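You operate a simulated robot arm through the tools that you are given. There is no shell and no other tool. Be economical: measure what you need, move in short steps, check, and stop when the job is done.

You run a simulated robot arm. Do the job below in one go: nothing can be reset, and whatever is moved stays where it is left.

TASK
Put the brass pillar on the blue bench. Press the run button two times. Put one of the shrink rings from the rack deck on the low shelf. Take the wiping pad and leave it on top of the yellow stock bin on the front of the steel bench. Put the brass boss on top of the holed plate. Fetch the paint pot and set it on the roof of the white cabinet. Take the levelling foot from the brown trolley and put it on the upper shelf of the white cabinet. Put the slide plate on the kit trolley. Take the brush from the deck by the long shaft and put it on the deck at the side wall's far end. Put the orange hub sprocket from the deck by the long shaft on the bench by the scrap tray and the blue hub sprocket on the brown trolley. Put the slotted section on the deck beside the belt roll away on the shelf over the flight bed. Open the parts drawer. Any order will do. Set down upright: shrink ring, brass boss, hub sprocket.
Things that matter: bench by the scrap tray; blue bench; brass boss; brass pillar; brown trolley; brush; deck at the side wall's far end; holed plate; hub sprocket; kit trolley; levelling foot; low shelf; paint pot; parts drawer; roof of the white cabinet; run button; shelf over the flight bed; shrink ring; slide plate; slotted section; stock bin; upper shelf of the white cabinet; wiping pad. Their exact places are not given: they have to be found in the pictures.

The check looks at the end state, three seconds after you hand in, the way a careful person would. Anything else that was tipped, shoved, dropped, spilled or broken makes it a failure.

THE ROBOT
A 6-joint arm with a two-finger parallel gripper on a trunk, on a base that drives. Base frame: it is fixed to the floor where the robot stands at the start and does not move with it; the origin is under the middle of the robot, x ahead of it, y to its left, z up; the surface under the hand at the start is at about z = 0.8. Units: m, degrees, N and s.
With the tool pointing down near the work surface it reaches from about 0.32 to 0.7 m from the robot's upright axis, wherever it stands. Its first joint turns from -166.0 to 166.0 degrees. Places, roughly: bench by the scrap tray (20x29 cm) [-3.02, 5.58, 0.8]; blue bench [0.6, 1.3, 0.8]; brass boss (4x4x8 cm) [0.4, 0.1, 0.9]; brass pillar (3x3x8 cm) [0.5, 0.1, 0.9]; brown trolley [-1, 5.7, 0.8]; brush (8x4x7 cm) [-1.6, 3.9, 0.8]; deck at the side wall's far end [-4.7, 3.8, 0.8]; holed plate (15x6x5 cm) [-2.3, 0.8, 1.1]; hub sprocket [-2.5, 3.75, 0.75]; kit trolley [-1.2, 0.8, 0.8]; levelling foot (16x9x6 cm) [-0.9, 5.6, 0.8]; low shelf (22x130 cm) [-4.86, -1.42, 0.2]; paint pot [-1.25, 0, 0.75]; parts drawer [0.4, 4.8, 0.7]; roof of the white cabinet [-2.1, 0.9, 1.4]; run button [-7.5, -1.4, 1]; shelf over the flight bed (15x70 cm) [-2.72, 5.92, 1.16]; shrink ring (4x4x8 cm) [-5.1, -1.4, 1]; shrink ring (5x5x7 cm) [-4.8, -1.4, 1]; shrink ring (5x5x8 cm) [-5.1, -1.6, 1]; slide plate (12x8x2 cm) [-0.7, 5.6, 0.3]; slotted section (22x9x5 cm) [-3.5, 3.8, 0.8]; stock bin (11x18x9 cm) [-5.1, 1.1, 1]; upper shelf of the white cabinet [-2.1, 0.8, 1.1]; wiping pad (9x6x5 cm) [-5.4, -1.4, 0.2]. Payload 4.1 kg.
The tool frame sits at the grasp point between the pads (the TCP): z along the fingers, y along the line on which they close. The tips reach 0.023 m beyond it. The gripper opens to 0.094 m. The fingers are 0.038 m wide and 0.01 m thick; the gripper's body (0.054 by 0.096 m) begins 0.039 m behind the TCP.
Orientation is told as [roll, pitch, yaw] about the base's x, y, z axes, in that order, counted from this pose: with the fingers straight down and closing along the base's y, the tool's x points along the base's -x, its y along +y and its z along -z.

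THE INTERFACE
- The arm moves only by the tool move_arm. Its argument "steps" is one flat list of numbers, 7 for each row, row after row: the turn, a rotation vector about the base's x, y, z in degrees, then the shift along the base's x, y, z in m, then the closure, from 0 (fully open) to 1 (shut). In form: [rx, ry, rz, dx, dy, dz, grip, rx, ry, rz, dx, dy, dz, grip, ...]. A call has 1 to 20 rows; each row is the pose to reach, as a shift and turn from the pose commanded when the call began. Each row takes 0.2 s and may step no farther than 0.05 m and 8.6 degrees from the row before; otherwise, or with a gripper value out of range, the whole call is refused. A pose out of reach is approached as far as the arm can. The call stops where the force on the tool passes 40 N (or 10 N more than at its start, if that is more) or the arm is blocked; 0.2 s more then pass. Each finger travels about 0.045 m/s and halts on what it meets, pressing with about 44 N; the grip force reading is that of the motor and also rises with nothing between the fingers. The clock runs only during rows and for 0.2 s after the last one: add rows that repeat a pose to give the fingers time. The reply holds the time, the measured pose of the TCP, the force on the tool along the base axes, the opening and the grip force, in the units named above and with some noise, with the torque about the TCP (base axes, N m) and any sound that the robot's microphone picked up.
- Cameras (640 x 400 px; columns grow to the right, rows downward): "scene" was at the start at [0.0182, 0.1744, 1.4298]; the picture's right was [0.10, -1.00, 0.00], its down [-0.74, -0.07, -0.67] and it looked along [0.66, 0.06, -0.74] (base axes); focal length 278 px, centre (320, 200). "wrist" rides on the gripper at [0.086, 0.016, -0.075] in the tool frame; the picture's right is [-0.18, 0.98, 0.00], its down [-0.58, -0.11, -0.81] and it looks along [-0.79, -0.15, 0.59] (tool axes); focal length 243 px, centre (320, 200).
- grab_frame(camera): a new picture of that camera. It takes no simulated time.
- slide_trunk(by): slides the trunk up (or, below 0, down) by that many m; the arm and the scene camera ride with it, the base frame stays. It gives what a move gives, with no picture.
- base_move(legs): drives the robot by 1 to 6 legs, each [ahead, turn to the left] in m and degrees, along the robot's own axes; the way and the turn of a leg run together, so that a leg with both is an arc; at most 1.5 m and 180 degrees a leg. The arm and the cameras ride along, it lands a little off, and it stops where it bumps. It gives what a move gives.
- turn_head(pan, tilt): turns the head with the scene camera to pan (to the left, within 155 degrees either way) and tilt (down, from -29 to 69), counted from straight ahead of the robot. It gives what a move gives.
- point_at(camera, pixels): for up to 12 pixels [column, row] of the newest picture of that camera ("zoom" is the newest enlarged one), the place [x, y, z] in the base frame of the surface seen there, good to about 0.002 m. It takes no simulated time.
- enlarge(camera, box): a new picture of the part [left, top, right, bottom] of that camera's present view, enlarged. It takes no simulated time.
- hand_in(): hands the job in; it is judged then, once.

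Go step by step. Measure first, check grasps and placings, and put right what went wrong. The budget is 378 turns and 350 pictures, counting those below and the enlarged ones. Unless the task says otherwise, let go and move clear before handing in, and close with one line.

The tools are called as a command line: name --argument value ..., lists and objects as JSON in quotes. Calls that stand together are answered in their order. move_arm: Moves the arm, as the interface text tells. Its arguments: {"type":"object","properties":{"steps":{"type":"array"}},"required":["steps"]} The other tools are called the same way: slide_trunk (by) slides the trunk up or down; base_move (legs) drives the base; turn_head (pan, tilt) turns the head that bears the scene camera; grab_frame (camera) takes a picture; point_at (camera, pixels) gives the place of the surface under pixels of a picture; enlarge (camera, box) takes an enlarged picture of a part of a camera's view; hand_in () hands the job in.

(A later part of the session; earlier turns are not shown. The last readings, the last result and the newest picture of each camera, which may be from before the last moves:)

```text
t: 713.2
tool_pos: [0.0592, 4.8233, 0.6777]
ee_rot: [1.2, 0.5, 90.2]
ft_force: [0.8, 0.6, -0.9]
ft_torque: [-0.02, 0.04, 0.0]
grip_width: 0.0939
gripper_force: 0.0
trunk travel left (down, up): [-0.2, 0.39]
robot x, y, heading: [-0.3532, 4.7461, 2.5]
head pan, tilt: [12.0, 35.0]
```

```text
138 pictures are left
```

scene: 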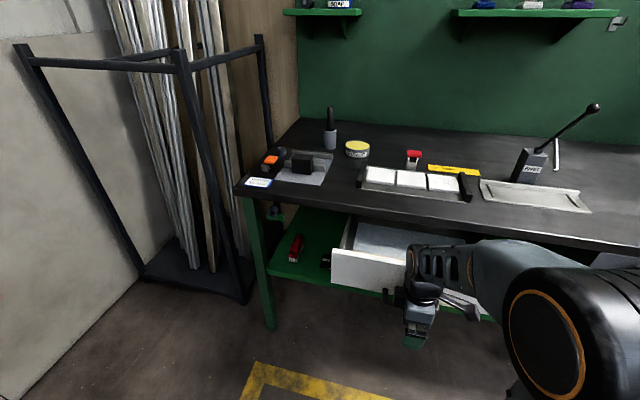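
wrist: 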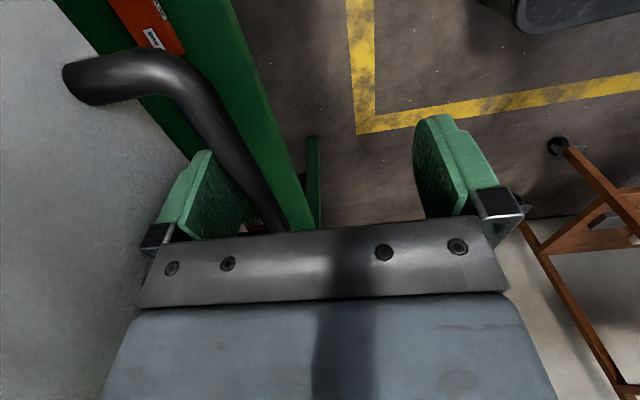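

The drawer is opening (about 15 cm so far). I'll pull further by backing the base, which stops on force.

base_move --legs '[[-0.1, 0]]'

grab_frame --camera "scene"

point_at --camera "scene" --pixels '[[345, 275], [400, 240], [380, 240], [350, 235], [370, 285]]'

```text
t: 714.3
tool_pos: [-0.0369, 4.8197, 0.6781]
ee_rot: [1.4, 0.4, 90.2]
ft_force: [0.5, -0.4, -0.7]
ft_torque: [-0.03, -0.01, 0.01]
grip_width: 0.0939
gripper_force: 0.1
trunk travel left (down, up): [-0.2, 0.39]
robot x, y, heading: [-0.4521, 4.7439, 2.5]
head pan, tilt: [12.0, 35.0]
```

```text
137 pictures are left
```

scene: 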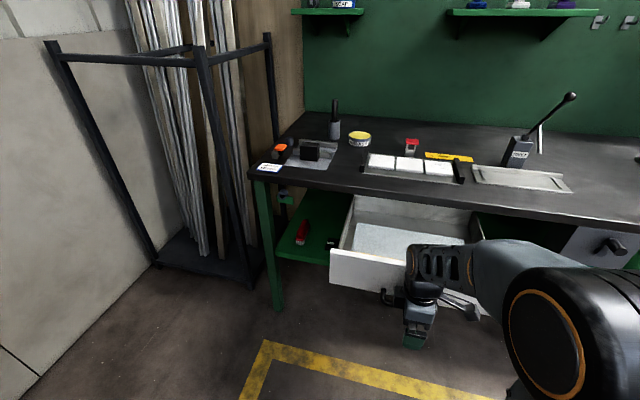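

```text
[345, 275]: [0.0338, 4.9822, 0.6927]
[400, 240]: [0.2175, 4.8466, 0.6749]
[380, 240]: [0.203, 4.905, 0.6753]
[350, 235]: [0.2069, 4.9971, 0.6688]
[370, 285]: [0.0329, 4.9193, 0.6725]
```

The front is now at x 0.033, open by 25.5 cm, with its back wall in sight. I'll pull gently a little more to find the end stop.

move_arm --steps '[0, 0, 0, -0.01, 0, 0, 0, 0, 0, 0, -0.02, 0, 0, 0, 0, 0, 0, -0.03, 0, 0, 0, 0, 0, 0, -0.04, 0, 0, 0]'

```text
t: 714.9
tool_pos: [-0.0449, 4.8184, 0.68]
ee_rot: [0.0, 0.2, 89.9]
ft_force: [12.6, 0.4, -2.8]
ft_torque: [0.1, -0.02, -0.24]
grip_width: 0.0941
gripper_force: 0.4
trunk travel left (down, up): [-0.2, 0.39]
robot x, y, heading: [-0.4507, 4.7442, 2.6]
head pan, tilt: [12.0, 35.0]
stopped in row 2: the force on the tool passed its limit at 51 N (the readings are from after the stop); the commanded pose is now the measured one
```

The end stop is reached, so the drawer is fully open. I'll ease the finger off the bar and rise straight up.

move_arm --steps '[0, 0, 0, 0.008, 0, 0, 0, 0, 0, 0, 0.008, 0, 0.03, 0, 0, 0, 0, 0.008, 0, 0.075, 0, 0, 0, 0, 0.008, 0, 0.12, 0, 0, 0, 0, 0.008, 0, 0.165, 0, 0, 0, 0, 0.008, 0, 0.21, 0, 0, 0, 0, 0.008, 0, 0.255, 0]'

grab_frame --camera "scene"

```text
t: 716.5
tool_pos: [-0.0381, 4.8193, 0.9356]
ee_rot: [0.3, 0.2, 89.9]
ft_force: [0.0, 0.3, 0.5]
ft_torque: [-0.02, 0.01, -0.02]
grip_width: 0.0939
gripper_force: 0.1
trunk travel left (down, up): [-0.2, 0.39]
robot x, y, heading: [-0.453, 4.7448, 2.2]
head pan, tilt: [12.0, 35.0]
```

```text
136 pictures are left
```

scene: 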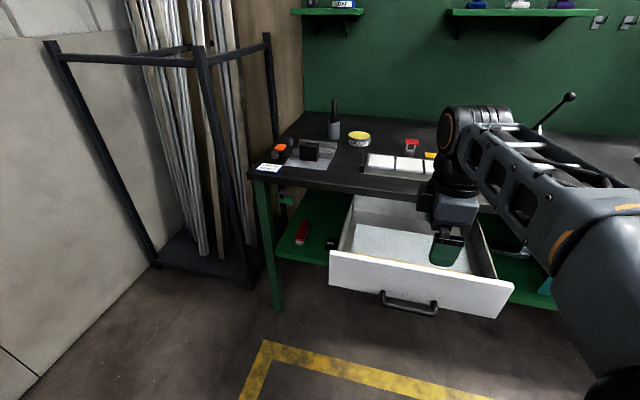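

The drawer is fully open and the hand is clear. Next the levelling foot; I'll back away, turn the wrist for a front grasp, and return to the brown trolley.

base_move --legs '[[-0.42, 0], [0, 87.7]]'

slide_trunk --by 0.2

move_arm --steps '[0, 0, -8, 0, 0, 0, 0.3, 0, 0, -16, 0, 0, 0, 0.3, 0, 0, -24, 0, 0, 0, 0.3, 0, 0, -32, 0, 0, 0, 0.3, 0, 0, -40, 0, 0, 0, 0.3, 0, 0, -48, 0, 0, 0, 0.3, 0, 0, -56, 0, 0, 0, 0.3, 0, 0, -64, 0, 0, 0, 0.3, 0, 0, -72, 0, 0, 0, 0.3, 0, 0, -80, 0, 0, 0, 0.3, 0, 0, -88, 0, 0, 0, 0.3]'

turn_head --pan 10 --tilt 45

grab_frame --camera "scene"

```text
t: 722.7
tool_pos: [-0.9163, 5.1399, 0.9345]
ee_rot: [0.3, 0.3, 176.3]
ft_force: [-0.1, -0.4, -0.4]
ft_torque: [0.0, 0.02, 0.02]
grip_width: 0.0939
gripper_force: 0.2
trunk travel left (down, up): [-0.2, 0.39]
robot x, y, heading: [-0.867, 4.7236, 88.4]
head pan, tilt: [12.0, 35.0]
```

```text
t: 724.9
tool_pos: [-0.917, 5.1407, 1.1342]
ee_rot: [0.3, 0.3, 176.4]
ft_force: [0.1, 0.1, -0.6]
ft_torque: [-0.01, -0.01, 0.0]
grip_width: 0.0936
gripper_force: 0.0
trunk travel left (down, up): [-0.4, 0.19]
robot x, y, heading: [-0.8673, 4.7266, 88.4]
head pan, tilt: [12.0, 35.0]
```

```text
t: 727.3
tool_pos: [-0.9165, 5.1414, 1.1338]
ee_rot: [0.3, 0.3, 88.2]
ft_force: [1.0, -0.4, -0.4]
ft_torque: [0.01, 0.02, 0.03]
grip_width: 0.0656
gripper_force: 0.0
trunk travel left (down, up): [-0.4, 0.19]
robot x, y, heading: [-0.8662, 4.724, 88.6]
head pan, tilt: [12.0, 35.0]
```

```text
t: 728.0
tool_pos: [-0.9175, 5.1405, 1.1346]
ee_rot: [0.2, 0.3, 88.3]
ft_force: [0.7, -0.8, 0.1]
ft_torque: [0.0, -0.02, -0.03]
grip_width: 0.0658
gripper_force: 0.1
trunk travel left (down, up): [-0.4, 0.19]
robot x, y, heading: [-0.8682, 4.7237, 88.6]
head pan, tilt: [10.0, 45.0]
```

```text
135 pictures are left
```

scene: 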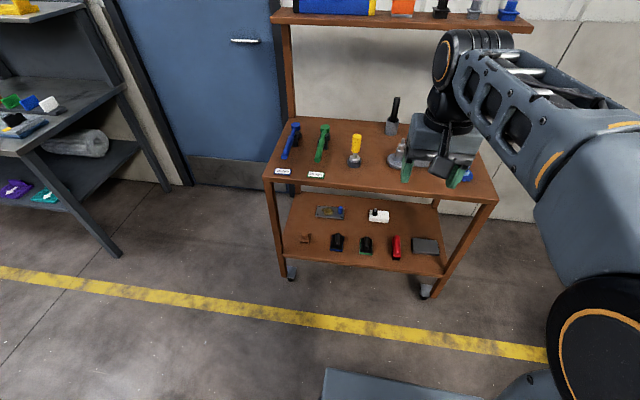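

I'll close in 0.22 m and look at the foot with the wrist camera.

base_move --legs '[[0.22, 0]]'

grab_frame --camera "wrist"

enlarge --camera "wrist" --box '[220, 0, 420, 120]'

```text
t: 729.7
tool_pos: [-0.915, 5.3604, 1.1341]
ee_rot: [0.2, 0.4, 88.7]
ft_force: [-0.6, -0.9, 0.3]
ft_torque: [-0.02, -0.03, -0.05]
grip_width: 0.0656
gripper_force: 0.1
trunk travel left (down, up): [-0.4, 0.19]
robot x, y, heading: [-0.8603, 4.9437, 88.9]
head pan, tilt: [10.0, 45.0]
```

```text
134 pictures are left
```

wrist: 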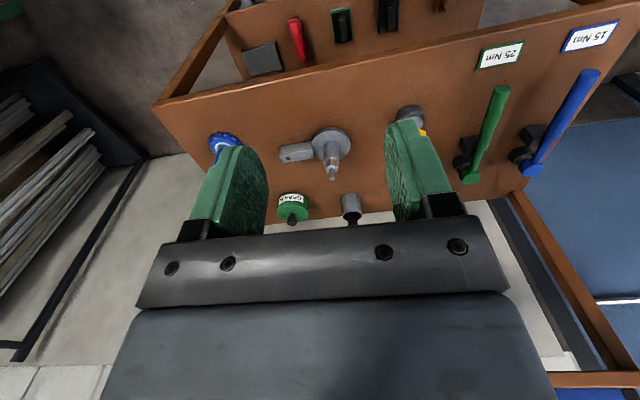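

```text
3.20 times, centred on (320, 60) of wrist
```

zoom: 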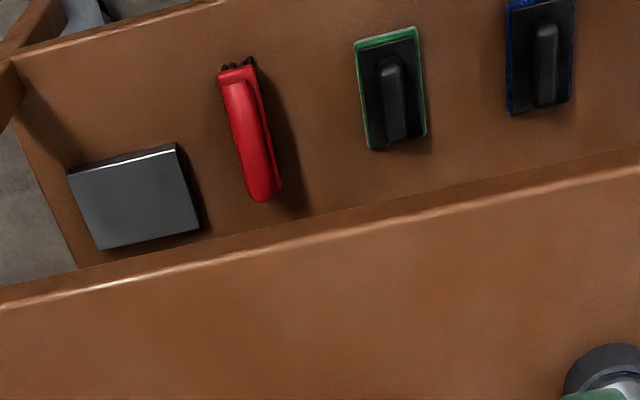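

enlarge --camera "wrist" --box '[260, 110, 380, 200]'

point_at --camera "wrist" --pixels '[[332, 178], [333, 165], [331, 152], [330, 140], [350, 140], [313, 135], [330, 130], [283, 153], [300, 152], [310, 150], [325, 172], [340, 165]]'

```text
4.44 times, centred on (320, 155) of wrist
```

zoom: 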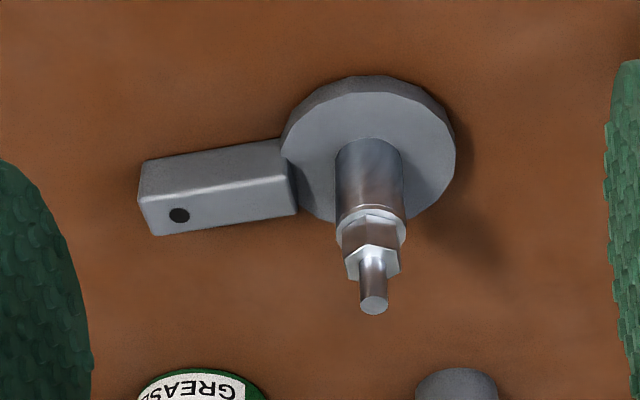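

```text
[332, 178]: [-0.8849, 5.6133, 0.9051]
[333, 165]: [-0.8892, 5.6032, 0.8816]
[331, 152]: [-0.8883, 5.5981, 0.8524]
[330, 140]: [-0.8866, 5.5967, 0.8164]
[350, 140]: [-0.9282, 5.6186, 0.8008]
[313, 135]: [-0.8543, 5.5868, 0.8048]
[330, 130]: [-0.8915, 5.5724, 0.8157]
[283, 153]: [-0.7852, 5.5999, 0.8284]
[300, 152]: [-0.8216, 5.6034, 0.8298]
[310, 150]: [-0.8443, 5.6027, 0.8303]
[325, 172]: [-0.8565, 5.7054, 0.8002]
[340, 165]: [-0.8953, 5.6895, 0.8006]
```

The foot has a 3 cm cylinder on its axis (-0.886,5.613) with nut and stud up to 0.905. I'll tilt 50° and approach from the front, narrow opening to miss the lug.

move_arm --steps '[7.2, 0, 0, 0.004, 0.025, -0.03, 0.5, 14.4, 0, 0, 0.008, 0.05, -0.06, 0.5, 21.6, 0, 0, 0.012, 0.075, -0.09, 0.5, 28.8, 0, 0, 0.016, 0.1, -0.12, 0.5, 36, 0, 0, 0.02, 0.125, -0.15, 0.5, 43, 0, 0, 0.025, 0.15, -0.18, 0.5, 50, 0, 0, 0.029, 0.175, -0.21, 0.5, 50, 0, 0, 0.029, 0.175, -0.21, 0.5]'

grab_frame --camera "wrist"

grab_frame --camera "scene"

```text
t: 731.5
tool_pos: [-0.8831, 5.5283, 0.9348]
ee_rot: [0.4, -47.5, 87.4]
ft_force: [-0.4, -0.4, -0.9]
ft_torque: [0.0, -0.01, 0.0]
grip_width: 0.047
gripper_force: 0.1
out of reach, approached as far as the arm can: row 7, 8
trunk travel left (down, up): [-0.4, 0.19]
robot x, y, heading: [-0.8603, 4.9447, 89.0]
head pan, tilt: [10.0, 45.0]
```

```text
131 pictures are left
```

wrist: 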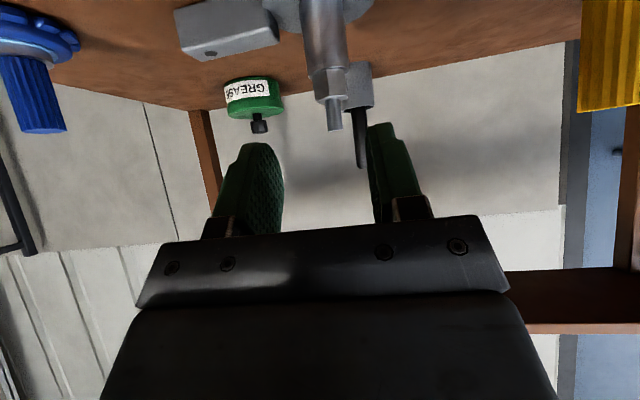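

```text
130 pictures are left
```

scene: 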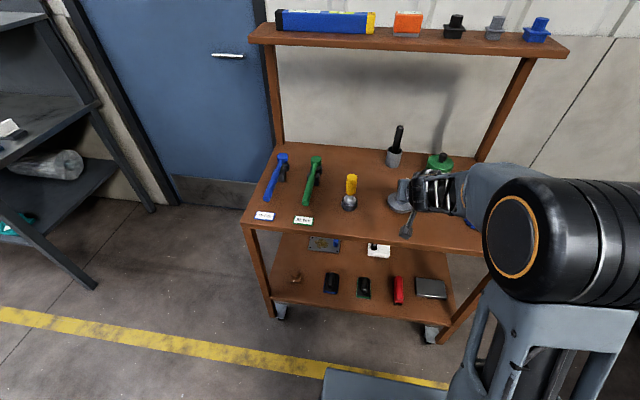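

The cylinder is ahead at (325,40). I'll measure its axis from here.

point_at --camera "wrist" --pixels '[[304, 40], [326, 40], [349, 40], [333, 125], [330, 85], [313, 85], [347, 85], [270, 45], [320, 8]]'

```text
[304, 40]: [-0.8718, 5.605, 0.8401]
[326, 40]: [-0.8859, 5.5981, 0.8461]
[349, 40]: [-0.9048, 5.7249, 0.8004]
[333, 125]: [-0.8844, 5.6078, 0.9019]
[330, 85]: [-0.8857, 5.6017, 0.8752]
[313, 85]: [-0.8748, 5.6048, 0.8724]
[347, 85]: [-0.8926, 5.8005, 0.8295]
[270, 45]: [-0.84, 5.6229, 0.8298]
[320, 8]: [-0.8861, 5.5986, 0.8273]
```

The axis is (-0.886,5.612). I'll advance to the grasp at z 0.857, close and check.

move_arm --steps '[0, 0, 0, 0, 0.02, -0.017, 0.5, 0, 0, 0, 0, 0.04, -0.034, 0.5, 0, 0, 0, 0, 0.06, -0.051, 0.5, 0, 0, 0, 0, 0.0766, -0.067, 0.5, 0, 0, 0, 0, 0.0766, -0.067, 0.5, 0, 0, 0, 0, 0.0766, -0.067, 1, 0, 0, 0, 0, 0.0766, -0.067, 1, 0, 0, 0, 0, 0.0766, -0.067, 1]'

grab_frame --camera "wrist"

```text
t: 733.3
tool_pos: [-0.8828, 5.6053, 0.8669]
ee_rot: [1.8, -49.6, 87.9]
ft_force: [-2.2, 0.6, 0.5]
ft_torque: [0.07, -0.32, 0.14]
grip_width: 0.0311
gripper_force: 44.2
out of reach, approached as far as the arm can: row 1
trunk travel left (down, up): [-0.4, 0.19]
robot x, y, heading: [-0.8616, 4.9444, 89.1]
head pan, tilt: [10.0, 45.0]
```

```text
129 pictures are left
```

wrist: 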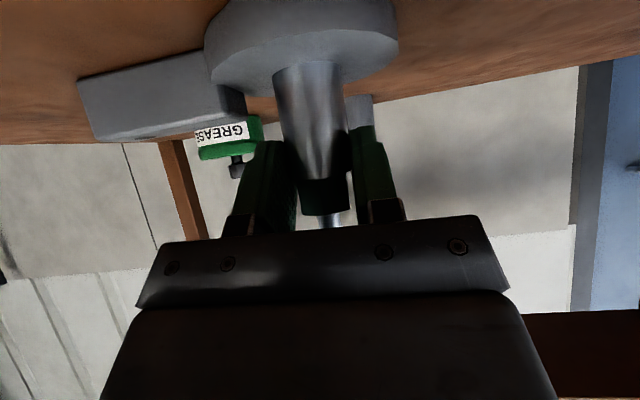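

The cylinder is gripped (31 mm). I'll lift and check weight and tilt.

move_arm --steps '[0, 0, 0, 0, 0, 0.015, 1, 0, 0, 0, 0, 0, 0.04, 1, 0, 0, 0, 0, 0, 0.07, 1, 0, 0, 0, 0, 0, 0.1, 1, 0, 0, 0, 0, 0, 0.1, 1]'

grab_frame --camera "wrist"

grab_frame --camera "scene"

```text
t: 734.5
tool_pos: [-0.8843, 5.6027, 0.9655]
ee_rot: [0.6, -49.7, 89.5]
ft_force: [-1.1, -0.1, -3.8]
ft_torque: [0.0, 0.12, -0.06]
grip_width: 0.031
gripper_force: 43.6
out of reach, approached as far as the arm can: row 3, 4
trunk travel left (down, up): [-0.4, 0.19]
robot x, y, heading: [-0.8643, 4.9423, 88.8]
head pan, tilt: [10.0, 45.0]
```

```text
128 pictures are left
```

wrist: 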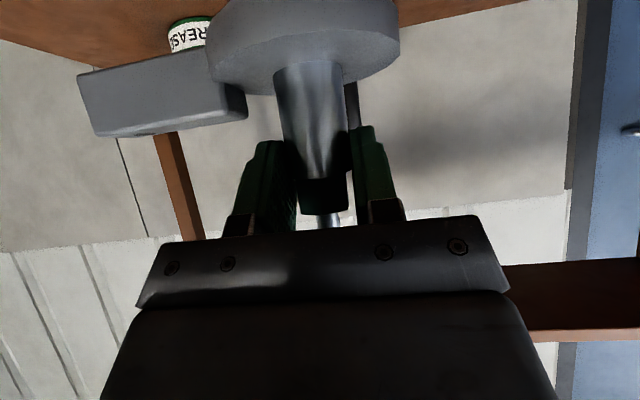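

```text
127 pictures are left
```

scene: 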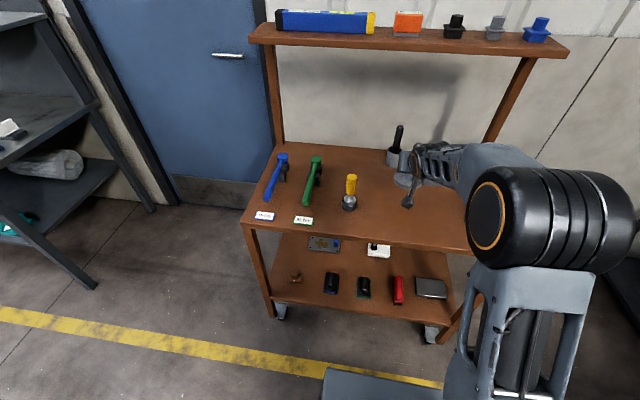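

The foot is held level (about 0.4 kg), its base 0.0674 m below the TCP. I'll raise it, pull it in, and back away from the trolley.

move_arm --steps '[0, 0, 0, 0, -0.005, 0.04, 1, 0, 0, 0, 0, -0.015, 0.08, 1, 0, 0, 0, 0, -0.03, 0.12, 1, 0, 0, 0, 0, -0.055, 0.15, 1, 0, 0, 0, 0, -0.085, 0.165, 1, 0, 0, 0, 0, -0.11, 0.17, 1]'

base_move --legs '[[-0.25, 0], [0, -89], [0.6, 0]]'

turn_head --pan -70 --tilt 20

grab_frame --camera "scene"

```text
t: 735.9
tool_pos: [-0.882, 5.4941, 1.1354]
ee_rot: [1.8, -49.7, 87.9]
ft_force: [-0.6, -1.1, -3.3]
ft_torque: [-0.03, 0.06, 0.0]
grip_width: 0.0308
gripper_force: 43.8
trunk travel left (down, up): [-0.4, 0.19]
robot x, y, heading: [-0.8608, 4.942, 88.9]
head pan, tilt: [10.0, 45.0]
```

```text
t: 744.5
tool_pos: [0.2863, 4.6972, 1.1348]
ee_rot: [2.0, -49.6, -2.8]
ft_force: [-0.7, 0.7, -3.3]
ft_torque: [0.08, 0.04, 0.01]
grip_width: 0.0311
gripper_force: 44.1
trunk travel left (down, up): [-0.4, 0.19]
robot x, y, heading: [-0.2634, 4.687, -1.7]
head pan, tilt: [10.0, 45.0]
```

```text
t: 746.0
tool_pos: [0.2852, 4.697, 1.1353]
ee_rot: [1.9, -49.6, -2.7]
ft_force: [0.0, -0.2, -3.8]
ft_torque: [0.06, 0.07, 0.01]
grip_width: 0.0311
gripper_force: 44.1
trunk travel left (down, up): [-0.4, 0.19]
robot x, y, heading: [-0.2631, 4.6871, -1.8]
head pan, tilt: [-70.0, 20.0]
```

```text
126 pictures are left
```

scene: 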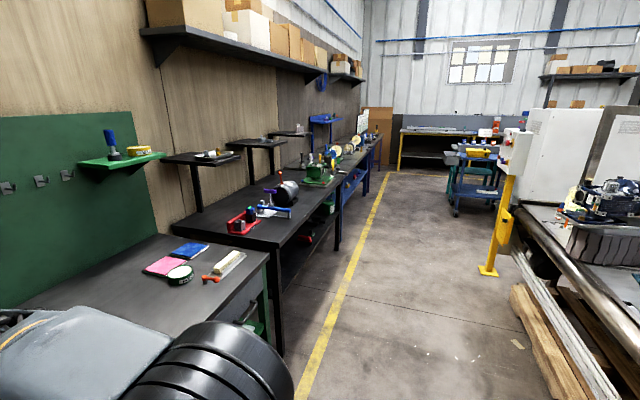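

The open drawer's handle is close to my base, so I'll back up before turning. I'll also measure the planks bounding the corridor.

point_at --camera "scene" --pixels '[[512, 290], [545, 380], [488, 270], [515, 255], [275, 345], [340, 250], [455, 210], [380, 260]]'

base_move --legs '[[-0.25, 0], [0, -88]]'

```text
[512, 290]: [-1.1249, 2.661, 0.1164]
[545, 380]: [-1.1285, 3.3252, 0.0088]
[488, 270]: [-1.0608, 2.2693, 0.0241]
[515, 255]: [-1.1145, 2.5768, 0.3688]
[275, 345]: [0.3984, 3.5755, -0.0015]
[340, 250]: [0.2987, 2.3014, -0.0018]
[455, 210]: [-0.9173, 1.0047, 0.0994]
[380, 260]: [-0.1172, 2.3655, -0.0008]
```

```text
t: 751.6
tool_pos: [-0.4823, 4.1401, 1.1349]
ee_rot: [1.9, -49.7, -91.4]
ft_force: [0.5, -0.4, -4.1]
ft_torque: [0.03, -0.08, -0.01]
grip_width: 0.0314
gripper_force: 44.2
trunk travel left (down, up): [-0.4, 0.19]
robot x, y, heading: [-0.5126, 4.6882, -90.3]
head pan, tilt: [-70.0, 20.0]
```

The corridor is x -1.06 to 0.3. I'll head south, angled slightly east to miss the kit trolley's tray.

base_move --legs '[[0, 6], [1.5, 0], [1.5, 0]]'

turn_head --pan -20 --tilt 35

grab_frame --camera "scene"

```text
t: 766.9
tool_pos: [-0.1069, 1.0898, 1.1354]
ee_rot: [2.0, -49.6, -84.2]
ft_force: [0.4, -1.0, -2.9]
ft_torque: [0.06, -0.07, -0.03]
grip_width: 0.0309
gripper_force: 44.1
trunk travel left (down, up): [-0.4, 0.19]
robot x, y, heading: [-0.2043, 1.6309, -83.0]
head pan, tilt: [-70.0, 20.0]
```

```text
t: 768.1
tool_pos: [-0.1066, 1.0911, 1.135]
ee_rot: [1.9, -49.6, -84.2]
ft_force: [0.3, -0.2, -4.4]
ft_torque: [0.04, -0.06, 0.0]
grip_width: 0.0313
gripper_force: 44.6
trunk travel left (down, up): [-0.4, 0.19]
robot x, y, heading: [-0.2038, 1.6343, -83.3]
head pan, tilt: [-20.0, 35.0]
```

```text
125 pictures are left
```

scene: 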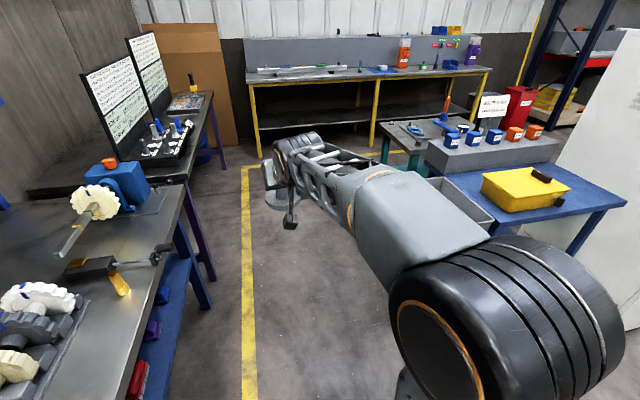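

The way south is clear, and the pillar is on the blue bench at (120,282). I'll check it with an enlargement and drive on to y of about -0.55.

enlarge --camera "scene" --box '[50, 220, 190, 310]'

base_move --legs '[[0, -3], [1.5, 0], [0.68, 0]]'

base_move --legs '[[0, -94]]'

turn_head --pan 20 --tilt 30

grab_frame --camera "scene"

```text
4.44 times, centred on (120, 265) of scene
```

zoom: 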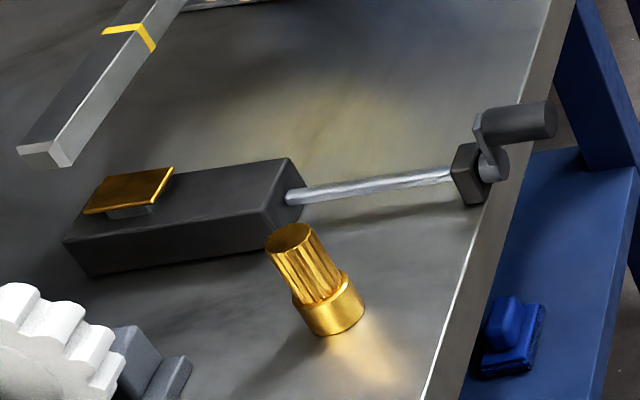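

```text
t: 779.5
tool_pos: [0.049, -1.1293, 1.1348]
ee_rot: [1.9, -49.7, -85.9]
ft_force: [0.3, -1.1, -5.0]
ft_torque: [0.09, -0.07, 0.0]
grip_width: 0.0311
gripper_force: 43.8
trunk travel left (down, up): [-0.4, 0.19]
robot x, y, heading: [-0.0312, -0.5862, -84.8]
head pan, tilt: [-20.0, 35.0]
```

```text
t: 783.9
tool_pos: [-0.581, -0.6312, 1.1353]
ee_rot: [2.0, -49.6, -179.5]
ft_force: [0.0, -0.5, -4.0]
ft_torque: [-0.07, -0.01, -0.01]
grip_width: 0.031
gripper_force: 43.7
trunk travel left (down, up): [-0.4, 0.19]
robot x, y, heading: [-0.0283, -0.5839, -178.3]
head pan, tilt: [-20.0, 35.0]
```

```text
t: 784.9
tool_pos: [-0.5803, -0.631, 1.1348]
ee_rot: [2.0, -49.6, -179.4]
ft_force: [-0.2, 0.0, -3.9]
ft_torque: [-0.06, -0.03, -0.01]
grip_width: 0.0313
gripper_force: 43.9
trunk travel left (down, up): [-0.4, 0.19]
robot x, y, heading: [-0.0284, -0.5877, -178.6]
head pan, tilt: [20.0, 30.0]
```

```text
123 pictures are left
```

scene: 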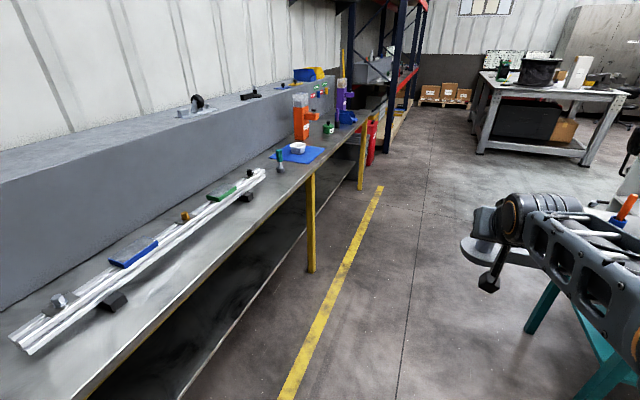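

The pillar stands upright, and the lane west is clear. I'll drive 1.95 m west, turn north toward the cabinet and look.

base_move --legs '[[1.0, 0], [0.93, 0], [0, -91.4]]'

turn_head --pan 10 --tilt 15

grab_frame --camera "scene"

```text
t: 798.5
tool_pos: [-1.993, -0.1164, 1.1349]
ee_rot: [2.0, -49.6, 89.4]
ft_force: [-0.2, 0.8, -4.2]
ft_torque: [-0.06, 0.09, 0.0]
grip_width: 0.031
gripper_force: 43.6
trunk travel left (down, up): [-0.4, 0.19]
robot x, y, heading: [-1.9591, -0.6675, 90.7]
head pan, tilt: [20.0, 30.0]
```

```text
t: 799.2
tool_pos: [-1.9941, -0.1174, 1.1342]
ee_rot: [1.9, -49.7, 89.4]
ft_force: [0.3, -0.7, -3.5]
ft_torque: [-0.07, 0.06, -0.01]
grip_width: 0.0311
gripper_force: 44.2
trunk travel left (down, up): [-0.4, 0.19]
robot x, y, heading: [-1.9562, -0.6663, 90.6]
head pan, tilt: [10.0, 15.0]
```

```text
122 pictures are left
```

scene: 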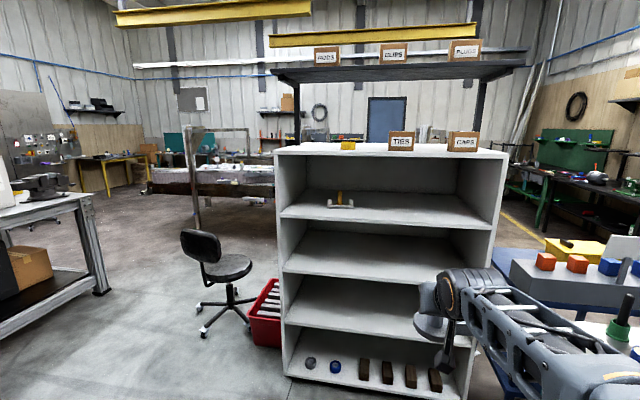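

The foot hangs straight toward a free part of the upper shelf. I'll raise it 4 cm and drive up to the opening.

move_arm --steps '[0, 0, 0, 0, 0, 0.02, 1, 0, 0, 0, 0, -0.01, 0.04, 1]'

base_move --legs '[[0.72, 0]]'

turn_head --pan 10 --tilt 25

grab_frame --camera "scene"

grab_frame --camera "wrist"

```text
t: 799.8
tool_pos: [-1.9944, -0.1266, 1.1747]
ee_rot: [1.9, -49.6, 89.5]
ft_force: [-0.5, 1.1, -3.7]
ft_torque: [-0.09, 0.07, -0.04]
grip_width: 0.0308
gripper_force: 44.2
trunk travel left (down, up): [-0.4, 0.19]
robot x, y, heading: [-1.9559, -0.6699, 90.6]
head pan, tilt: [10.0, 15.0]
```

```text
t: 803.8
tool_pos: [-2.0215, 0.6001, 1.1757]
ee_rot: [2.0, -49.7, 90.8]
ft_force: [-0.5, -0.1, -4.0]
ft_torque: [-0.06, 0.07, -0.03]
grip_width: 0.0312
gripper_force: 43.8
trunk travel left (down, up): [-0.4, 0.19]
robot x, y, heading: [-1.973, 0.0614, 92.0]
head pan, tilt: [10.0, 15.0]
```

```text
t: 804.5
tool_pos: [-2.0214, 0.5996, 1.1766]
ee_rot: [2.0, -49.5, 90.9]
ft_force: [-0.9, 0.7, -3.1]
ft_torque: [-0.06, 0.06, -0.01]
grip_width: 0.0309
gripper_force: 43.8
trunk travel left (down, up): [-0.4, 0.19]
robot x, y, heading: [-1.9753, 0.0594, 91.7]
head pan, tilt: [10.0, 25.0]
```

```text
121 pictures are left
```

scene: 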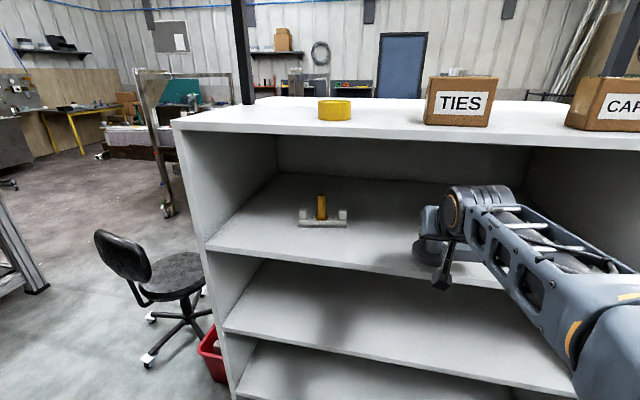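

```text
120 pictures are left
```

wrist: 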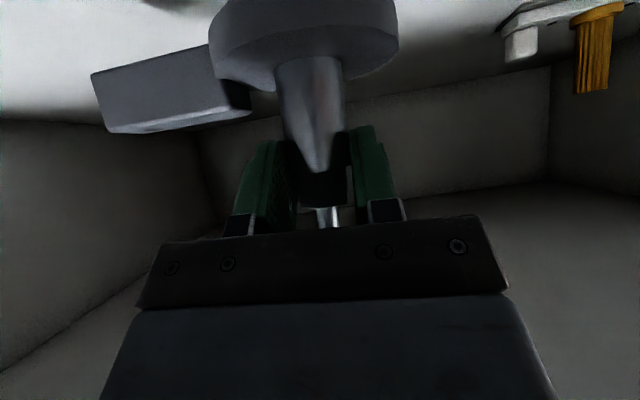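

There's free shelf ahead. I'll move the foot in by 16 cm and slightly right, then check before lowering.

move_arm --steps '[0, 0, 0, 0.008, 0.04, 0, 1, 0, 0, 0, 0.016, 0.08, 0, 1, 0, 0, 0, 0.024, 0.12, 0, 1, 0, 0, 0, 0.03, 0.16, 0, 1, 0, 0, 0, 0.03, 0.16, -0.02, 1, 0, 0, 0, 0.03, 0.16, -0.035, 1, 0, 0, 0, 0.03, 0.16, -0.043, 1, 0, 0, 0, 0.03, 0.16, -0.043, 1]'

enlarge --camera "scene" --box '[280, 150, 540, 310]'

```text
t: 806.3
tool_pos: [-1.9923, 0.7597, 1.132]
ee_rot: [2.0, -49.7, 90.8]
ft_force: [-0.3, -1.3, -3.9]
ft_torque: [-0.04, 0.07, -0.04]
grip_width: 0.031
gripper_force: 44.2
trunk travel left (down, up): [-0.4, 0.19]
robot x, y, heading: [-1.9757, 0.0606, 91.9]
head pan, tilt: [10.0, 25.0]
```

```text
2.46 times, centred on (410, 230) of scene
```

zoom: 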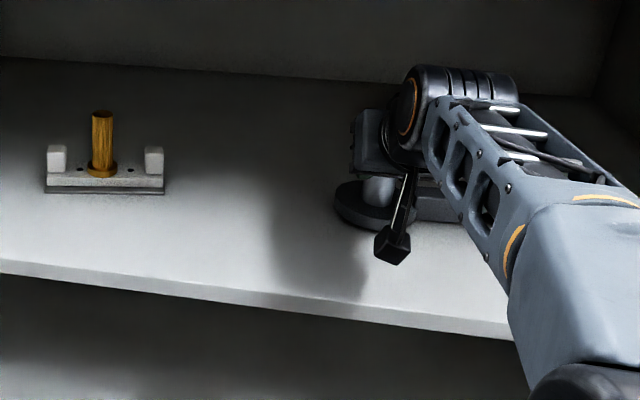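

The foot is just above the shelf. I'll lower in small steps until the weight comes off.

move_arm --steps '[0, 0, 0, 0, 0, -0.002, 1, 0, 0, 0, 0, 0, -0.004, 1, 0, 0, 0, 0, 0, -0.006, 1, 0, 0, 0, 0, 0, -0.0075, 1, 0, 0, 0, 0, 0, -0.0075, 1]'

```text
t: 807.5
tool_pos: [-1.9929, 0.7585, 1.1291]
ee_rot: [1.9, -50.1, 90.9]
ft_force: [-4.0, 8.6, 23.7]
ft_torque: [-0.09, -0.22, 0.05]
grip_width: 0.0311
gripper_force: 44.1
trunk travel left (down, up): [-0.4, 0.19]
robot x, y, heading: [-1.9735, 0.0559, 92.0]
head pan, tilt: [10.0, 25.0]
```

It's in firm contact. I'll ease up, open a little and back out.

move_arm --steps '[0, 0, 0, 0, 0, 0.003, 1, 0, 0, 0, 0, 0, 0.003, 0.8, 0, 0, 0, 0, 0, 0.003, 0.5, 0, 0, 0, 0, 0, 0.003, 0.5, 0, 0, 0, 0, -0.03, 0.01, 0.5, 0, 0, 0, 0, -0.07, 0.02, 0.5, 0, 0, 0, 0, -0.115, 0.03, 0.5, 0, 0, 0, 0, -0.16, 0.04, 0.5, 0, 0, 0, 0, -0.2, 0.05, 0.5]'

grab_frame --camera "wrist"

enlarge --camera "scene" --box '[280, 90, 540, 310]'

```text
t: 809.5
tool_pos: [-1.9942, 0.5598, 1.1722]
ee_rot: [2.0, -49.6, 90.7]
ft_force: [-1.2, -0.5, -0.6]
ft_torque: [0.02, 0.0, 0.0]
grip_width: 0.047
gripper_force: 0.1
trunk travel left (down, up): [-0.4, 0.19]
robot x, y, heading: [-1.9741, 0.0556, 91.9]
head pan, tilt: [10.0, 25.0]
```

```text
118 pictures are left
```

wrist: 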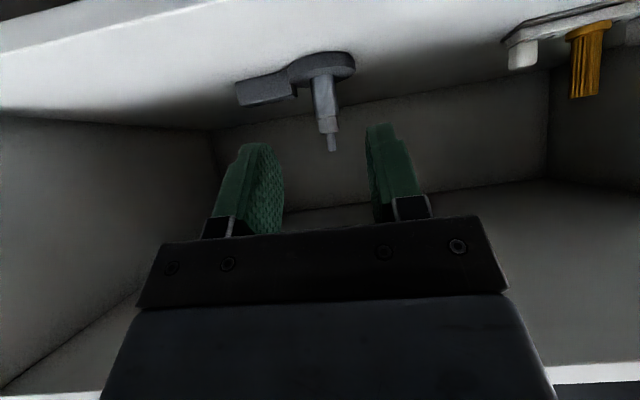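

```text
1.82 times, centred on (410, 200) of scene
```

zoom: 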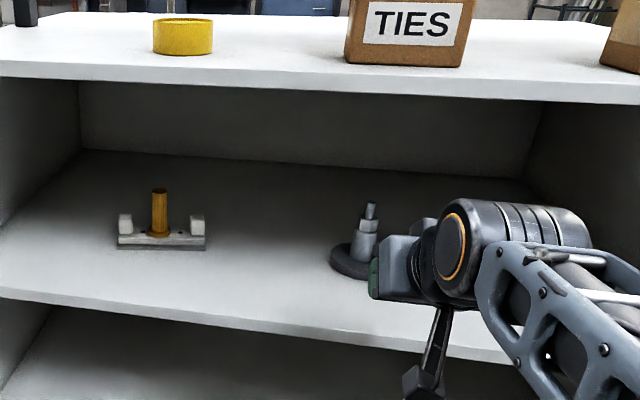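

The levelling foot stands on the upper shelf. Last is the slide plate; I'll back out, bring the tool upright, and head back north.

base_move --legs '[[-0.66, 0]]'

move_arm --steps '[-7, 0, 0, 0, -0.01, 0, 0.5, -14, 0, 0, 0, -0.02, 0, 0.5, -21, 0, 0, 0, -0.03, 0, 0.5, -28, 0, 0, 0, -0.04, 0, 0.5, -35, 0, 0, 0, -0.05, 0, 0.5, -42, 0, 0, 0, -0.06, 0, 0.5, -49.6, 0, 0, 0, -0.07, 0, 0.5]'

base_move --legs '[[0, -91], [1.0, 0], [0.85, 0], [0, 92]]'

turn_head --pan 25 --tilt 30

grab_frame --camera "scene"

```text
t: 813.2
tool_pos: [-1.9694, -0.1131, 1.1724]
ee_rot: [1.9, -49.6, 90.4]
ft_force: [-0.4, -0.2, -0.3]
ft_torque: [-0.02, 0.0, 0.01]
grip_width: 0.047
gripper_force: 0.1
trunk travel left (down, up): [-0.4, 0.19]
robot x, y, heading: [-1.9558, -0.6116, 91.6]
head pan, tilt: [10.0, 25.0]
```

```text
t: 814.8
tool_pos: [-1.9688, -0.1831, 1.1724]
ee_rot: [2.4, 0.1, 90.4]
ft_force: [-0.6, -0.1, 0.2]
ft_torque: [0.03, 0.02, 0.0]
grip_width: 0.0471
gripper_force: 0.2
trunk travel left (down, up): [-0.4, 0.19]
robot x, y, heading: [-1.9548, -0.6159, 91.4]
head pan, tilt: [10.0, 25.0]
```

```text
t: 831.9
tool_pos: [-0.1706, -0.0472, 1.1722]
ee_rot: [2.3, 0.0, 97.4]
ft_force: [0.1, -0.2, -0.4]
ft_torque: [0.03, 0.01, -0.02]
grip_width: 0.0467
gripper_force: 0.0
trunk travel left (down, up): [-0.4, 0.19]
robot x, y, heading: [-0.0991, -0.4746, 98.5]
head pan, tilt: [10.0, 25.0]
```

```text
t: 832.7
tool_pos: [-0.1709, -0.0472, 1.1726]
ee_rot: [2.3, 0.1, 97.3]
ft_force: [-0.7, 0.7, -0.3]
ft_torque: [-0.01, 0.0, 0.01]
grip_width: 0.0469
gripper_force: 0.0
trunk travel left (down, up): [-0.4, 0.19]
robot x, y, heading: [-0.101, -0.475, 98.6]
head pan, tilt: [25.0, 30.0]
```

```text
116 pictures are left
```

scene: 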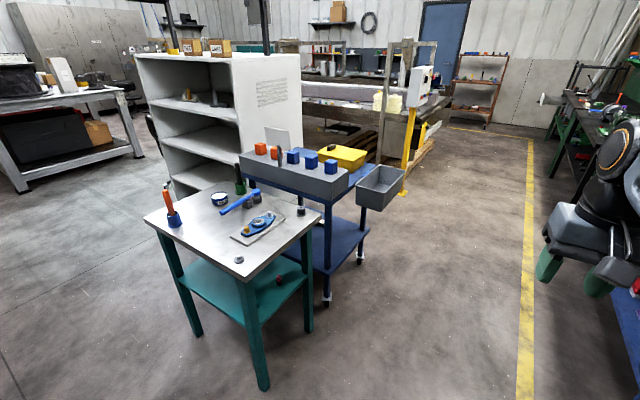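

I'll measure the tray's edge on the kit trolley to pass it safely.

point_at --camera "scene" --pixels '[[404, 178], [370, 208], [358, 262], [328, 305], [380, 170], [405, 190]]'

base_move --legs '[[0, -6], [1.5, 0], [1.2, 0]]'

```text
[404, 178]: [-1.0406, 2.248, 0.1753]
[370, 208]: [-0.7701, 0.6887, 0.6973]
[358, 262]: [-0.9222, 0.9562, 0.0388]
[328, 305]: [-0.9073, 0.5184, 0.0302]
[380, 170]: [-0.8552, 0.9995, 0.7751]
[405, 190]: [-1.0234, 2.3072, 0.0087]
```

```text
t: 846.2
tool_pos: [-0.2545, 2.6252, 1.1726]
ee_rot: [2.3, 0.0, 92.2]
ft_force: [-0.7, -0.1, 0.1]
ft_torque: [-0.01, -0.02, 0.0]
grip_width: 0.0471
gripper_force: 0.0
trunk travel left (down, up): [-0.4, 0.19]
robot x, y, heading: [-0.2234, 2.1945, 93.2]
head pan, tilt: [25.0, 30.0]
```

From here I can view the kit trolley's top from the north side. I'll look back at it.

turn_head --pan 142 --tilt 25

grab_frame --camera "scene"

```text
t: 848.1
tool_pos: [-0.2544, 2.627, 1.1732]
ee_rot: [2.3, 0.0, 92.1]
ft_force: [-0.2, 0.0, -0.3]
ft_torque: [0.01, -0.01, 0.01]
grip_width: 0.0468
gripper_force: 0.1
trunk travel left (down, up): [-0.4, 0.19]
robot x, y, heading: [-0.2247, 2.1971, 93.5]
head pan, tilt: [142.0, 25.0]
```

```text
115 pictures are left
```

scene: 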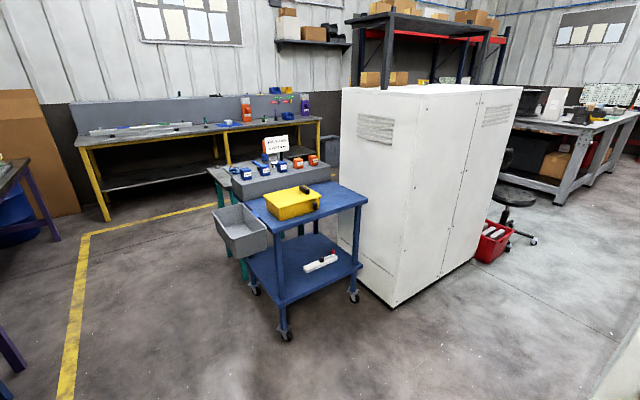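

enlarge --camera "scene" --box '[200, 130, 380, 260]'

point_at --camera "scene" --pixels '[[335, 200], [345, 190], [300, 222], [280, 222], [280, 178], [310, 190], [270, 195], [365, 200], [278, 230], [325, 190], [265, 205], [295, 215]]'

```text
3.08 times, centred on (290, 195) of scene
```

zoom: 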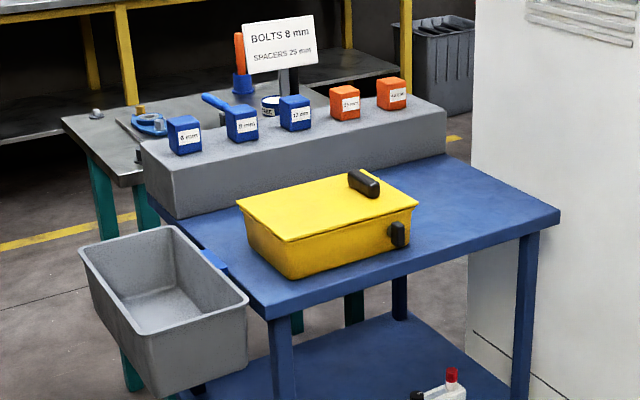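

```text
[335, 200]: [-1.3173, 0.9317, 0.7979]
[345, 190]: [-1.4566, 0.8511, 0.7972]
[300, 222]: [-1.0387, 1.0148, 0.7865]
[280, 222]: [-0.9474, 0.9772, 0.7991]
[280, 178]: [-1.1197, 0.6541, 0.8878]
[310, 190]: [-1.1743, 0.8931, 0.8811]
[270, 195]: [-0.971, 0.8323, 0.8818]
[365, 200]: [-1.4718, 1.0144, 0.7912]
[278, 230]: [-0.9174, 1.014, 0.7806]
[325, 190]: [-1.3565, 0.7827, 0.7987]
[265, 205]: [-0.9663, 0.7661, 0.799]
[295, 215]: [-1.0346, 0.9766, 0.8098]
```

The kit trolley has free blue surface around (-1.36,0.88), z 0.798. Now I'll fetch the plate: drive north and turn the wrist so it closes along y.

base_move --legs '[[0, 4], [1.3, 0], [1.15, 0], [0, -6]]'

move_arm --steps '[0, 0, -8, 0, 0, 0, 0, 0, 0, -16, 0, 0, 0, 0, 0, 0, -24, 0, 0, 0, 0, 0, 0, -32, 0, 0, 0, 0, 0, 0, -40, 0, 0, 0, 0, 0, 0, -48, 0, 0, 0, 0, 0, 0, -56, 0, 0, 0, 0, 0, 0, -64, 0, 0, 0, 0, 0, 0, -72, 0, 0, 0, 0, 0, 0, -80, 0, 0, 0, 0, 0, 0, -88, 0, 0, 0, 0]'

turn_head --pan 10 --tilt 40

grab_frame --camera "scene"

```text
t: 861.1
tool_pos: [-0.5404, 5.048, 1.1727]
ee_rot: [2.3, 0.0, 89.7]
ft_force: [0.0, -0.4, 0.4]
ft_torque: [0.01, 0.03, 0.04]
grip_width: 0.0467
gripper_force: 0.0
trunk travel left (down, up): [-0.4, 0.19]
robot x, y, heading: [-0.5332, 4.6172, 90.8]
head pan, tilt: [142.0, 25.0]
```

```text
t: 863.5
tool_pos: [-0.5417, 5.0485, 1.1724]
ee_rot: [2.3, 0.0, 1.6]
ft_force: [-0.5, 0.0, -0.4]
ft_torque: [0.0, 0.01, -0.03]
grip_width: 0.094
gripper_force: 0.0
trunk travel left (down, up): [-0.4, 0.19]
robot x, y, heading: [-0.5331, 4.6194, 90.7]
head pan, tilt: [142.0, 25.0]
```

```text
t: 865.6
tool_pos: [-0.5421, 5.0466, 1.173]
ee_rot: [2.3, 0.0, 1.8]
ft_force: [-0.6, -0.3, -1.2]
ft_torque: [-0.02, -0.02, -0.01]
grip_width: 0.094
gripper_force: 0.2
trunk travel left (down, up): [-0.4, 0.19]
robot x, y, heading: [-0.5299, 4.6133, 90.9]
head pan, tilt: [10.0, 40.0]
```

```text
113 pictures are left
```

scene: 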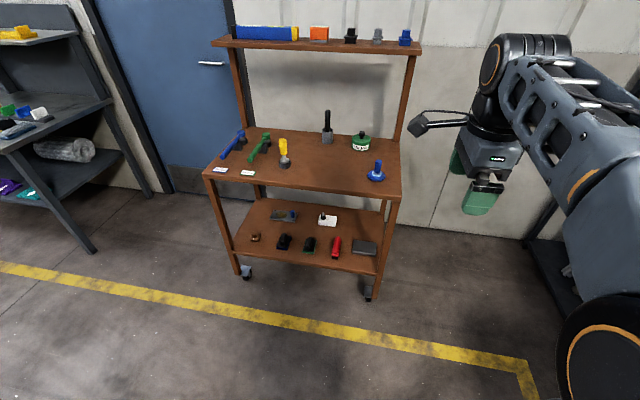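

The plate is at (363,247) on the lower shelf. I'll enlarge and measure its corners.

enlarge --camera "scene" --box '[320, 220, 410, 280]'

point_at --camera "scene" --pixels '[[353, 241], [375, 242], [376, 253], [352, 251], [364, 247], [340, 256], [336, 245], [336, 236], [380, 262], [392, 205], [383, 235], [345, 225]]'

```text
6.67 times, centred on (365, 250) of scene
```

zoom: 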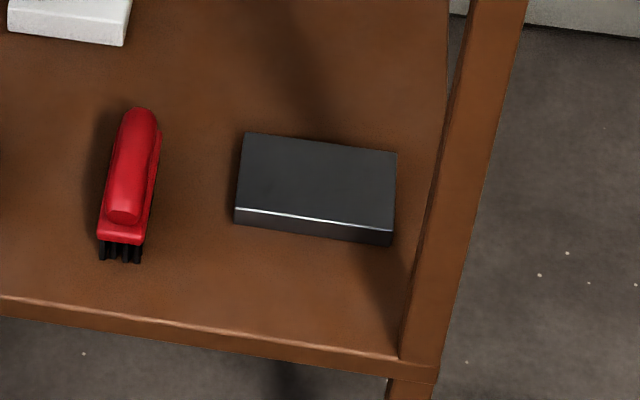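

```text
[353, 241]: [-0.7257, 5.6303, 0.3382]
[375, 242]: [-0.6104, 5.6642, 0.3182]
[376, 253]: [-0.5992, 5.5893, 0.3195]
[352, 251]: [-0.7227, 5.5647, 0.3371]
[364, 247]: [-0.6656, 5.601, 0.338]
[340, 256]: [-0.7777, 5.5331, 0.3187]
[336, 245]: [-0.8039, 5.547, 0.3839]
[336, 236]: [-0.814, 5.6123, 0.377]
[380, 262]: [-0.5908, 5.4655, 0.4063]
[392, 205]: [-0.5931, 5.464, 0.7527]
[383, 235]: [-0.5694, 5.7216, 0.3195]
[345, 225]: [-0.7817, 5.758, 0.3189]
```

The plate lies square, 12 cm along x, centre (-0.664,5.60), top 0.338, near the right leg. I'll line up in front of it and lower the trunk.

base_move --legs '[[0, 24], [0.36, 0], [0, -24.5]]'

move_arm --steps '[0, 0, 0, 0, -0.02, 0, 0, 0, 0, 0, 0, -0.04, 0, 0]'

slide_trunk --by -0.4

turn_head --pan 10 --tilt 40

grab_frame --camera "scene"

```text
t: 870.4
tool_pos: [-0.6876, 5.3693, 1.1731]
ee_rot: [2.3, 0.0, 1.1]
ft_force: [-0.6, 0.4, -1.4]
ft_torque: [-0.02, -0.02, 0.03]
grip_width: 0.094
gripper_force: 0.0
trunk travel left (down, up): [-0.4, 0.19]
robot x, y, heading: [-0.6788, 4.9398, 90.6]
head pan, tilt: [10.0, 40.0]
```

```text
t: 871.0
tool_pos: [-0.6885, 5.3296, 1.1717]
ee_rot: [2.4, 0.0, 1.3]
ft_force: [0.5, -1.4, -0.2]
ft_torque: [0.01, 0.0, -0.01]
grip_width: 0.0937
gripper_force: 0.0
trunk travel left (down, up): [-0.4, 0.19]
robot x, y, heading: [-0.675, 4.9388, 90.5]
head pan, tilt: [10.0, 40.0]
```

```text
t: 874.8
tool_pos: [-0.6888, 5.33, 0.7727]
ee_rot: [2.3, 0.0, 1.2]
ft_force: [-1.0, 0.3, -0.2]
ft_torque: [-0.01, 0.01, -0.01]
grip_width: 0.0941
gripper_force: 0.1
trunk travel left (down, up): [0.0, 0.59]
robot x, y, heading: [-0.6798, 4.939, 90.6]
head pan, tilt: [10.0, 40.0]
```

```text
t: 875.4
tool_pos: [-0.6886, 5.3299, 0.7736]
ee_rot: [2.3, 0.0, 1.1]
ft_force: [-0.2, 0.9, 0.8]
ft_torque: [0.01, 0.02, 0.02]
grip_width: 0.0937
gripper_force: 0.1
trunk travel left (down, up): [0.0, 0.59]
robot x, y, heading: [-0.6805, 4.9387, 90.5]
head pan, tilt: [10.0, 40.0]
```

```text
111 pictures are left
```

scene: 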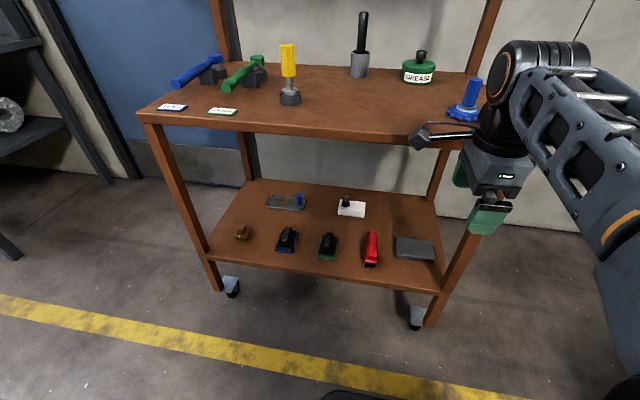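

I'll lower the hand in front of the trolley to z 0.40, below its top, then look before going in.

move_arm --steps '[0, 0, 0, 0, 0, -0.05, 0, 0, 0, 0, 0, 0, -0.1, 0, 0, 0, 0, 0, 0, -0.15, 0, 0, 0, 0, 0, 0, -0.2, 0, 0, 0, 0, 0, 0, -0.25, 0, 0, 0, 0, 0, 0, -0.3, 0, 0, 0, 0, 0, 0, -0.345, 0, 0, 0, 0, 0, 0, -0.373, 0]'

grab_frame --camera "scene"

grab_frame --camera "wrist"

```text
t: 877.2
tool_pos: [-0.6901, 5.3281, 0.3997]
ee_rot: [2.3, -0.1, 1.1]
ft_force: [-0.5, 0.3, -0.6]
ft_torque: [0.03, -0.01, 0.04]
grip_width: 0.0939
gripper_force: 0.1
trunk travel left (down, up): [0.0, 0.59]
robot x, y, heading: [-0.6802, 4.9405, 90.3]
head pan, tilt: [10.0, 40.0]
```

```text
110 pictures are left
```

scene: 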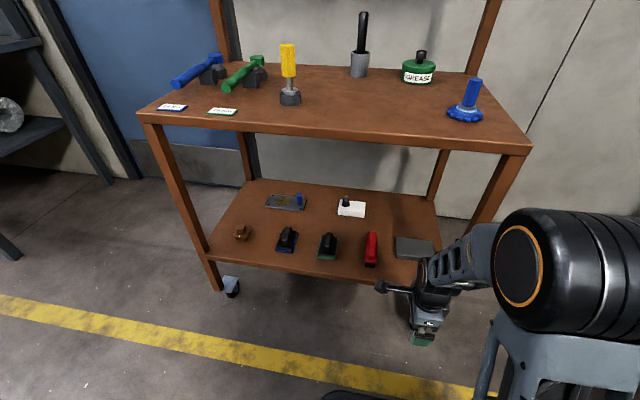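

```text
109 pictures are left
```

wrist: 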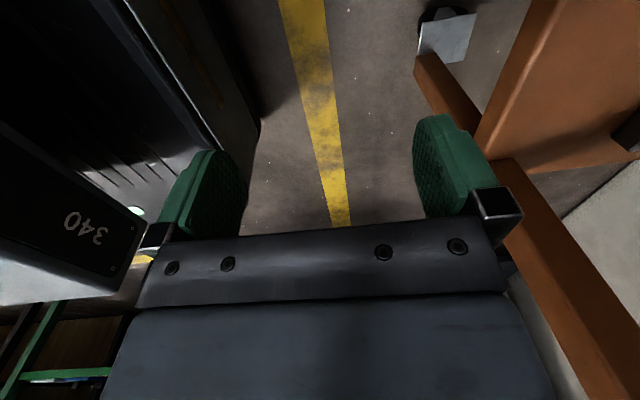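

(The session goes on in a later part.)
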